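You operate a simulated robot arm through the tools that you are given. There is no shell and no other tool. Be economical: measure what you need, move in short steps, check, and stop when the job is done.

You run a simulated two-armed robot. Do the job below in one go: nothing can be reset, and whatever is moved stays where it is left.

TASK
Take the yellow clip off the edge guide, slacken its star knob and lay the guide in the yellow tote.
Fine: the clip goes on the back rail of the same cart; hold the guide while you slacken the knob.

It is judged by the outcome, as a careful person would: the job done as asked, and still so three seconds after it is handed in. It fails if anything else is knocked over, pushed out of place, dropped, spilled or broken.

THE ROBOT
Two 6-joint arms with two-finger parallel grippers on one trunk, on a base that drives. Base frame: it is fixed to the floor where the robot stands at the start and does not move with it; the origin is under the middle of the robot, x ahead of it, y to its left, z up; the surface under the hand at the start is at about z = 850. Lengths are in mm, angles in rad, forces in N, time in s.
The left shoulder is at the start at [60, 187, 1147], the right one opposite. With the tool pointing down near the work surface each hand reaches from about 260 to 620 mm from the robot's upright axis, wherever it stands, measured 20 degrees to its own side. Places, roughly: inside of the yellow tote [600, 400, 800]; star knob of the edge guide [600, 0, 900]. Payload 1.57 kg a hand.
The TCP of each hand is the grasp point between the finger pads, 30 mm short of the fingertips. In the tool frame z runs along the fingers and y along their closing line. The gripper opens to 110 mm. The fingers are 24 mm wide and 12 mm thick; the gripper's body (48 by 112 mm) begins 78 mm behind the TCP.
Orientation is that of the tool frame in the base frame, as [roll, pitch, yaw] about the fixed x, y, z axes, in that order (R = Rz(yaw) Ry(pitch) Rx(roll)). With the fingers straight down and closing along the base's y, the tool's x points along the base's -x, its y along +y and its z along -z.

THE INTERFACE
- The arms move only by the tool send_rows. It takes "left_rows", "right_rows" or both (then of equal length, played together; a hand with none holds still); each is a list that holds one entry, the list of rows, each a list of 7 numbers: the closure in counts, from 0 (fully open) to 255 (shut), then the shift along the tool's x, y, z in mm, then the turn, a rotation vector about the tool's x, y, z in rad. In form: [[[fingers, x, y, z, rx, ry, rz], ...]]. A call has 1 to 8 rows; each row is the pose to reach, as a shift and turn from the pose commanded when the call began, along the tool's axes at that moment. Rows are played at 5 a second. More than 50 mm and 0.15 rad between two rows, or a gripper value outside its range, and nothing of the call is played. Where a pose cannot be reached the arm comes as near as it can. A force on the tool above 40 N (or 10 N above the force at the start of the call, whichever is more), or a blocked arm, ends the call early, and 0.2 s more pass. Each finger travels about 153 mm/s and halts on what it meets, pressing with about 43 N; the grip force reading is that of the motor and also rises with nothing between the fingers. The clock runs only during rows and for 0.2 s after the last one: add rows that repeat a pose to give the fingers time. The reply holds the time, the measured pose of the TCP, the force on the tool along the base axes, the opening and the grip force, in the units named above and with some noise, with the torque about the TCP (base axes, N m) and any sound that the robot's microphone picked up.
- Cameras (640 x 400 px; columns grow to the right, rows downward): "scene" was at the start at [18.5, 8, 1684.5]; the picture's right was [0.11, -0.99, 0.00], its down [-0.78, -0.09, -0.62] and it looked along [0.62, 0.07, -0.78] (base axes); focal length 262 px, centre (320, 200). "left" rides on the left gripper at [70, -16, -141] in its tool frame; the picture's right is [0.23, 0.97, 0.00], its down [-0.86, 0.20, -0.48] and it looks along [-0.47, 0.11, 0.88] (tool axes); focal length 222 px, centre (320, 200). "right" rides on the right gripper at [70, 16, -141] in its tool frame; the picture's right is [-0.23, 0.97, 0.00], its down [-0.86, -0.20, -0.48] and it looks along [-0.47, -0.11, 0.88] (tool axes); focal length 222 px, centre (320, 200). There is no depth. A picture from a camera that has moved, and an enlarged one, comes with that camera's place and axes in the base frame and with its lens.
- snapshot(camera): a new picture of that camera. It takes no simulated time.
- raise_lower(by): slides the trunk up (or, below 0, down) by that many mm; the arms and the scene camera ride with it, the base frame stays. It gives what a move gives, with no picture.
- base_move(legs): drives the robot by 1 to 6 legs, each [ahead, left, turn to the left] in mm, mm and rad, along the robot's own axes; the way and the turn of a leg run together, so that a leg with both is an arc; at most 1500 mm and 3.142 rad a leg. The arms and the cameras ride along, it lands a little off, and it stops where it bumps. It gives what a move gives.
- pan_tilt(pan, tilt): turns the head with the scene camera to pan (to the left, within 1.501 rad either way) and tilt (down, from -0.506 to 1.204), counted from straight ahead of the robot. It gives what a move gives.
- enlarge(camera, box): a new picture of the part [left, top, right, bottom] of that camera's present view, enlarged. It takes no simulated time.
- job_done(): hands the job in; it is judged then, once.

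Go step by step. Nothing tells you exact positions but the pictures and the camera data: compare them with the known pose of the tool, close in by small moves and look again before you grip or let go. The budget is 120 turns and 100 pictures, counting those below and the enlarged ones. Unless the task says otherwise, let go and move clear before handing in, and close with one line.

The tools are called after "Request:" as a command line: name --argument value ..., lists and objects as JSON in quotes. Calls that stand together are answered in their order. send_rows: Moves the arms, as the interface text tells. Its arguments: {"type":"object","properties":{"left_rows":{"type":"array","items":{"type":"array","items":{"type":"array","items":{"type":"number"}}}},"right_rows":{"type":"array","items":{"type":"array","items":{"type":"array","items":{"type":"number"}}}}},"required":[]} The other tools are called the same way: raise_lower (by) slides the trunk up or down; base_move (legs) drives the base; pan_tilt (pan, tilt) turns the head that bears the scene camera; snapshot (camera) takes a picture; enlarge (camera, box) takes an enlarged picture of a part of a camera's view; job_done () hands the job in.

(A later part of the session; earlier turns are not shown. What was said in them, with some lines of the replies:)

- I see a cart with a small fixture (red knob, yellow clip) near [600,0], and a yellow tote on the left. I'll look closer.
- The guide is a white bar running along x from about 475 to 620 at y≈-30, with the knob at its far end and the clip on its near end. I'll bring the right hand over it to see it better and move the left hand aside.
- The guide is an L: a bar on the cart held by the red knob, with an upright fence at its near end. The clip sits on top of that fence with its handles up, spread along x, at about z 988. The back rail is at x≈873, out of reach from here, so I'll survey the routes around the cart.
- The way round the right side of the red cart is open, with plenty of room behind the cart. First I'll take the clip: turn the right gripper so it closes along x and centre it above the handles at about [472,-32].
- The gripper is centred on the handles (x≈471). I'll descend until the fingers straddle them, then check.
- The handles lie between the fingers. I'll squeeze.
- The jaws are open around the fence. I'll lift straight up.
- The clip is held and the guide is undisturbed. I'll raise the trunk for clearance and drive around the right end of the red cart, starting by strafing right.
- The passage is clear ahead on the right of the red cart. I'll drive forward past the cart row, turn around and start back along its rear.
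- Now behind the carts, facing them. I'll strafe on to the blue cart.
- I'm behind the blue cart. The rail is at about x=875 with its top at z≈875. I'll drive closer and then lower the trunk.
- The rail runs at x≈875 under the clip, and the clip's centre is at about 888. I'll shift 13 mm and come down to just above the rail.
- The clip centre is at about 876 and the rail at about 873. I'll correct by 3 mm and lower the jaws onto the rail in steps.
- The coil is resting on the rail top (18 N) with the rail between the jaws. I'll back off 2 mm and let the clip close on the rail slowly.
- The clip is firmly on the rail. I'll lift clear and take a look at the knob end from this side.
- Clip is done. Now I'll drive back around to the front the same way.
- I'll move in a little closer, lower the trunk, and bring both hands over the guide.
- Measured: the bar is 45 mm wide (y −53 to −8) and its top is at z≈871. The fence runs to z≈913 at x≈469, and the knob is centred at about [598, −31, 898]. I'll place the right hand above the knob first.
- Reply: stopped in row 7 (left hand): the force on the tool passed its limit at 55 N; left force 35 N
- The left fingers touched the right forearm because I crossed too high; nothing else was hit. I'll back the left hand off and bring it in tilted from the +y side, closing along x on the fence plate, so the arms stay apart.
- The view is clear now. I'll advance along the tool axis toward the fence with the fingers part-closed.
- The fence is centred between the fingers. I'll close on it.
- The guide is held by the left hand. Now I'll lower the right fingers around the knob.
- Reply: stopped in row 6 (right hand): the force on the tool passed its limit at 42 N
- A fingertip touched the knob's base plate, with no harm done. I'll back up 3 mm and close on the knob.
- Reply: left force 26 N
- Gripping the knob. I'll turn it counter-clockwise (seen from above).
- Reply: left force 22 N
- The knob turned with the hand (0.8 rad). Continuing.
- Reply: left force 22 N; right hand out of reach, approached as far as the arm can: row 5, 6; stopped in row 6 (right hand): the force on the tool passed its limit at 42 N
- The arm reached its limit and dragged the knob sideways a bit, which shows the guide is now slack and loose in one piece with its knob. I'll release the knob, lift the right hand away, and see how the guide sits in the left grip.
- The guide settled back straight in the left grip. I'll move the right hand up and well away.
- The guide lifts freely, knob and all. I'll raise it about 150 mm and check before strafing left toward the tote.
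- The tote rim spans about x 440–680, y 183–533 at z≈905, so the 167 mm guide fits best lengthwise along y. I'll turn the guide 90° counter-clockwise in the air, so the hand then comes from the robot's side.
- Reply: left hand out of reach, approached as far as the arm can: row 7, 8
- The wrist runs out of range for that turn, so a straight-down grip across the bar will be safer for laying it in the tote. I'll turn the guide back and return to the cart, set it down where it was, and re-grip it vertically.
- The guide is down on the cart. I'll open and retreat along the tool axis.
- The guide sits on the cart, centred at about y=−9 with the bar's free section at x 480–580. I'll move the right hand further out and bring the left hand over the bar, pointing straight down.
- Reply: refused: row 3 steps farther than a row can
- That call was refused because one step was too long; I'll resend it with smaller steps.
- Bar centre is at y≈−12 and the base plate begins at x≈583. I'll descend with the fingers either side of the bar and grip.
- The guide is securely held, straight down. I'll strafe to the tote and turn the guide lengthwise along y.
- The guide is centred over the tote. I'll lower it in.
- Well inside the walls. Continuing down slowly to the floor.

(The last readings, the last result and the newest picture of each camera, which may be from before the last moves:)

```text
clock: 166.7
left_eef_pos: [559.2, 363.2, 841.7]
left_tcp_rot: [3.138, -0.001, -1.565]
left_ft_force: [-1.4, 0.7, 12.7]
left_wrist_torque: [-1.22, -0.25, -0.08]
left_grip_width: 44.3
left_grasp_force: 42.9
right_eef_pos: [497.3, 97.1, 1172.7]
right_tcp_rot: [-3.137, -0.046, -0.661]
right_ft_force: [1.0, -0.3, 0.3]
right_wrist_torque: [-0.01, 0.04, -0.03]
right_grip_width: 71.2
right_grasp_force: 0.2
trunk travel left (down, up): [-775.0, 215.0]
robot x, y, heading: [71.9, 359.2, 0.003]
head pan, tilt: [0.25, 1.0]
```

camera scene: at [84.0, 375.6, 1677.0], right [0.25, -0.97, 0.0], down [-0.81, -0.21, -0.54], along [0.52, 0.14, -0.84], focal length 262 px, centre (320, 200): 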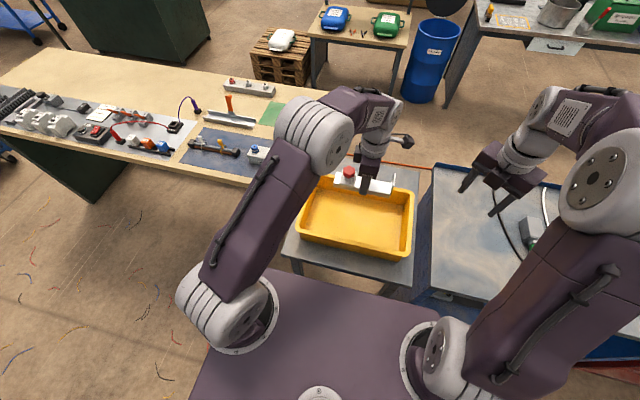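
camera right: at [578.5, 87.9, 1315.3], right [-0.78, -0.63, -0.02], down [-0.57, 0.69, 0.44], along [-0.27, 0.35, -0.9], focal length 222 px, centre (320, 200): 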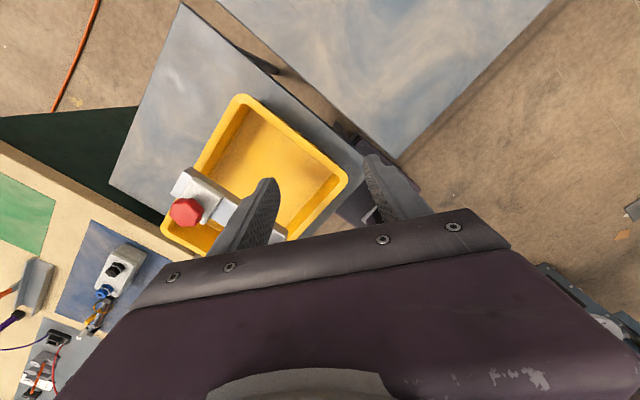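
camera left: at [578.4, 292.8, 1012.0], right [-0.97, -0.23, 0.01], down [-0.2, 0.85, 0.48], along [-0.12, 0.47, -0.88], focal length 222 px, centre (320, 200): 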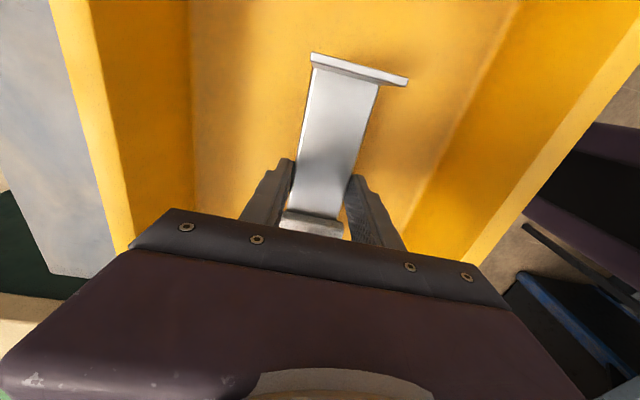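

It's on the tote floor (13 N contact). I'll open gently, check, then withdraw.

Request:
send_rows --left_rows '[[[255, 0, 0, -1, 0, 0, 0], [150, 0, 0, -1, 0, 0, 0], [135, 0, 0, -1, 0, 0, 0], [110, 0, 0, -1, 0, 0, 0], [80, 0, 0, -1, 0, 0, 0], [80, 0, 0, -1, 0, 0, 0]]]'

Request:
snapshot --camera "left"

```text
clock: 168.1
left_eef_pos: [558.2, 362.8, 841.1]
left_tcp_rot: [3.134, 0.002, -1.568]
left_ft_force: [-0.3, -0.3, 0.5]
left_wrist_torque: [0.0, 0.02, 0.04]
left_grip_width: 75.4
left_grasp_force: 0.0
right_eef_pos: [500.0, 96.5, 1171.2]
right_tcp_rot: [-3.137, -0.042, -0.662]
right_ft_force: [-0.1, -0.4, -0.5]
right_wrist_torque: [0.0, -0.02, 0.03]
right_grip_width: 71.2
right_grasp_force: 0.0
trunk travel left (down, up): [-775.0, 215.0]
robot x, y, heading: [73.7, 357.1, 0.003]
head pan, tilt: [0.25, 1.0]
```

```text
6 pictures are left
camera left: at [576.6, 293.5, 981.1], right [-0.97, -0.23, 0.01], down [-0.2, 0.85, 0.48], along [-0.12, 0.47, -0.88], focal length 222 px, centre (320, 200)
```

left: 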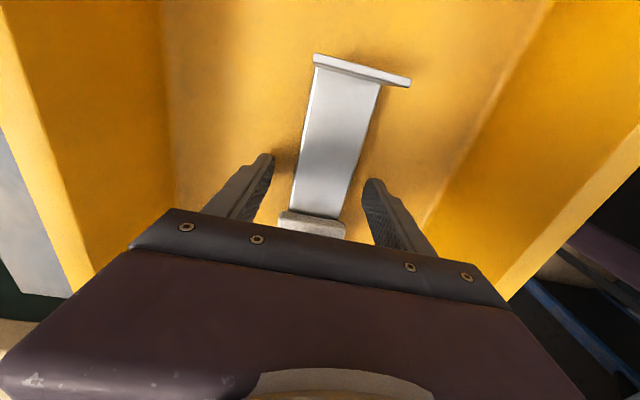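

The guide lies flat and free. I'll withdraw straight up and make a final check.

Request:
send_rows --left_rows '[[[80, 0, 0, -25, 0, 0, 0], [80, 0, 0, -65, 0, 0, 0], [80, 0, 0, -105, 0, 0, 0], [80, 0, 0, -145, 0, 0, 0], [80, 0, 0, -185, 0, 0, 0], [80, 0, 0, -225, 0, 0, 0], [80, 0, 0, -265, 0, 0, 0], [80, 0, 0, -265, 0, 0, 0]]]'

Request:
base_move --legs '[[-150, 0, 0]]'

Request:
snapshot --camera "scene"

Request:
enlarge --camera "scene" --box '[280, 110, 500, 260]'

```text
clock: 169.9
left_eef_pos: [561.0, 361.1, 1106.0]
left_tcp_rot: [3.133, 0.001, -1.568]
left_ft_force: [0.5, -0.4, 0.4]
left_wrist_torque: [0.02, 0.01, 0.01]
left_grip_width: 75.4
left_grasp_force: 0.1
right_eef_pos: [500.3, 97.1, 1171.6]
right_tcp_rot: [-3.137, -0.043, -0.662]
right_ft_force: [-0.4, 0.2, 0.1]
right_wrist_torque: [-0.01, -0.03, 0.0]
right_grip_width: 71.3
right_grasp_force: 0.2
trunk travel left (down, up): [-775.0, 215.0]
robot x, y, heading: [74.4, 356.8, 0.004]
head pan, tilt: [0.25, 1.0]
```

```text
clock: 171.3
left_eef_pos: [415.9, 362.5, 1104.8]
left_tcp_rot: [3.131, 0.002, -1.565]
left_ft_force: [1.0, 0.7, 0.7]
left_wrist_torque: [0.01, 0.01, -0.02]
left_grip_width: 75.7
left_grasp_force: 0.1
right_eef_pos: [354.6, 95.9, 1170.9]
right_tcp_rot: [-3.139, -0.043, -0.659]
right_ft_force: [0.5, -0.7, -0.1]
right_wrist_torque: [-0.03, 0.01, -0.01]
right_grip_width: 71.1
right_grasp_force: 0.1
trunk travel left (down, up): [-775.0, 215.0]
robot x, y, heading: [-76.3, 360.1, 0.005]
head pan, tilt: [0.25, 1.0]
```

```text
5 pictures are left
camera scene: at [-60.8, 375.2, 1677.0], right [0.25, -0.97, 0.0], down [-0.82, -0.21, -0.54], along [0.52, 0.14, -0.84], focal length 262 px, centre (320, 200)
```

scene: 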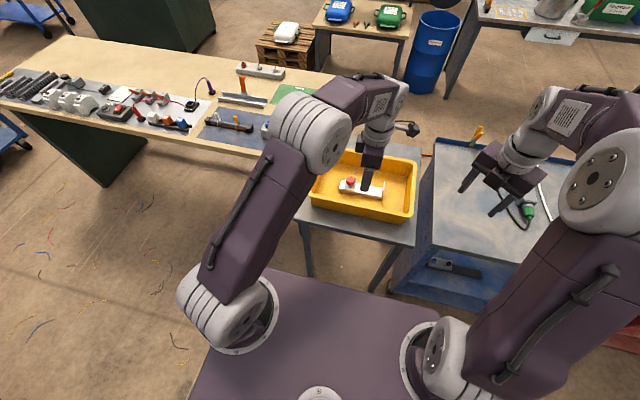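

```text
2.67 times, centred on (390, 185) of scene
camera zoom: at [-60.8, 375.2, 1677.0], right [0.25, -0.97, 0.0], down [-0.82, -0.21, -0.54], along [0.52, 0.14, -0.84], focal length 698 px, centre (133, 240)
```

zoom: 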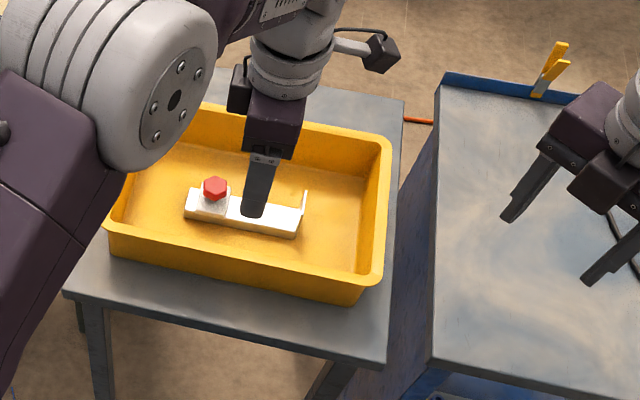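

The guide lies flat in the yellow tote, the clip is on the blue cart's back rail, and both hands are clear. I'm handing it in.

Request:
job_done

```text
The job is handed in.
```

The job is handed in: the yellow clip is on the cart's back rail, the star knob has been slackened with the guide held, and the guide lies flat in the yellow tote.
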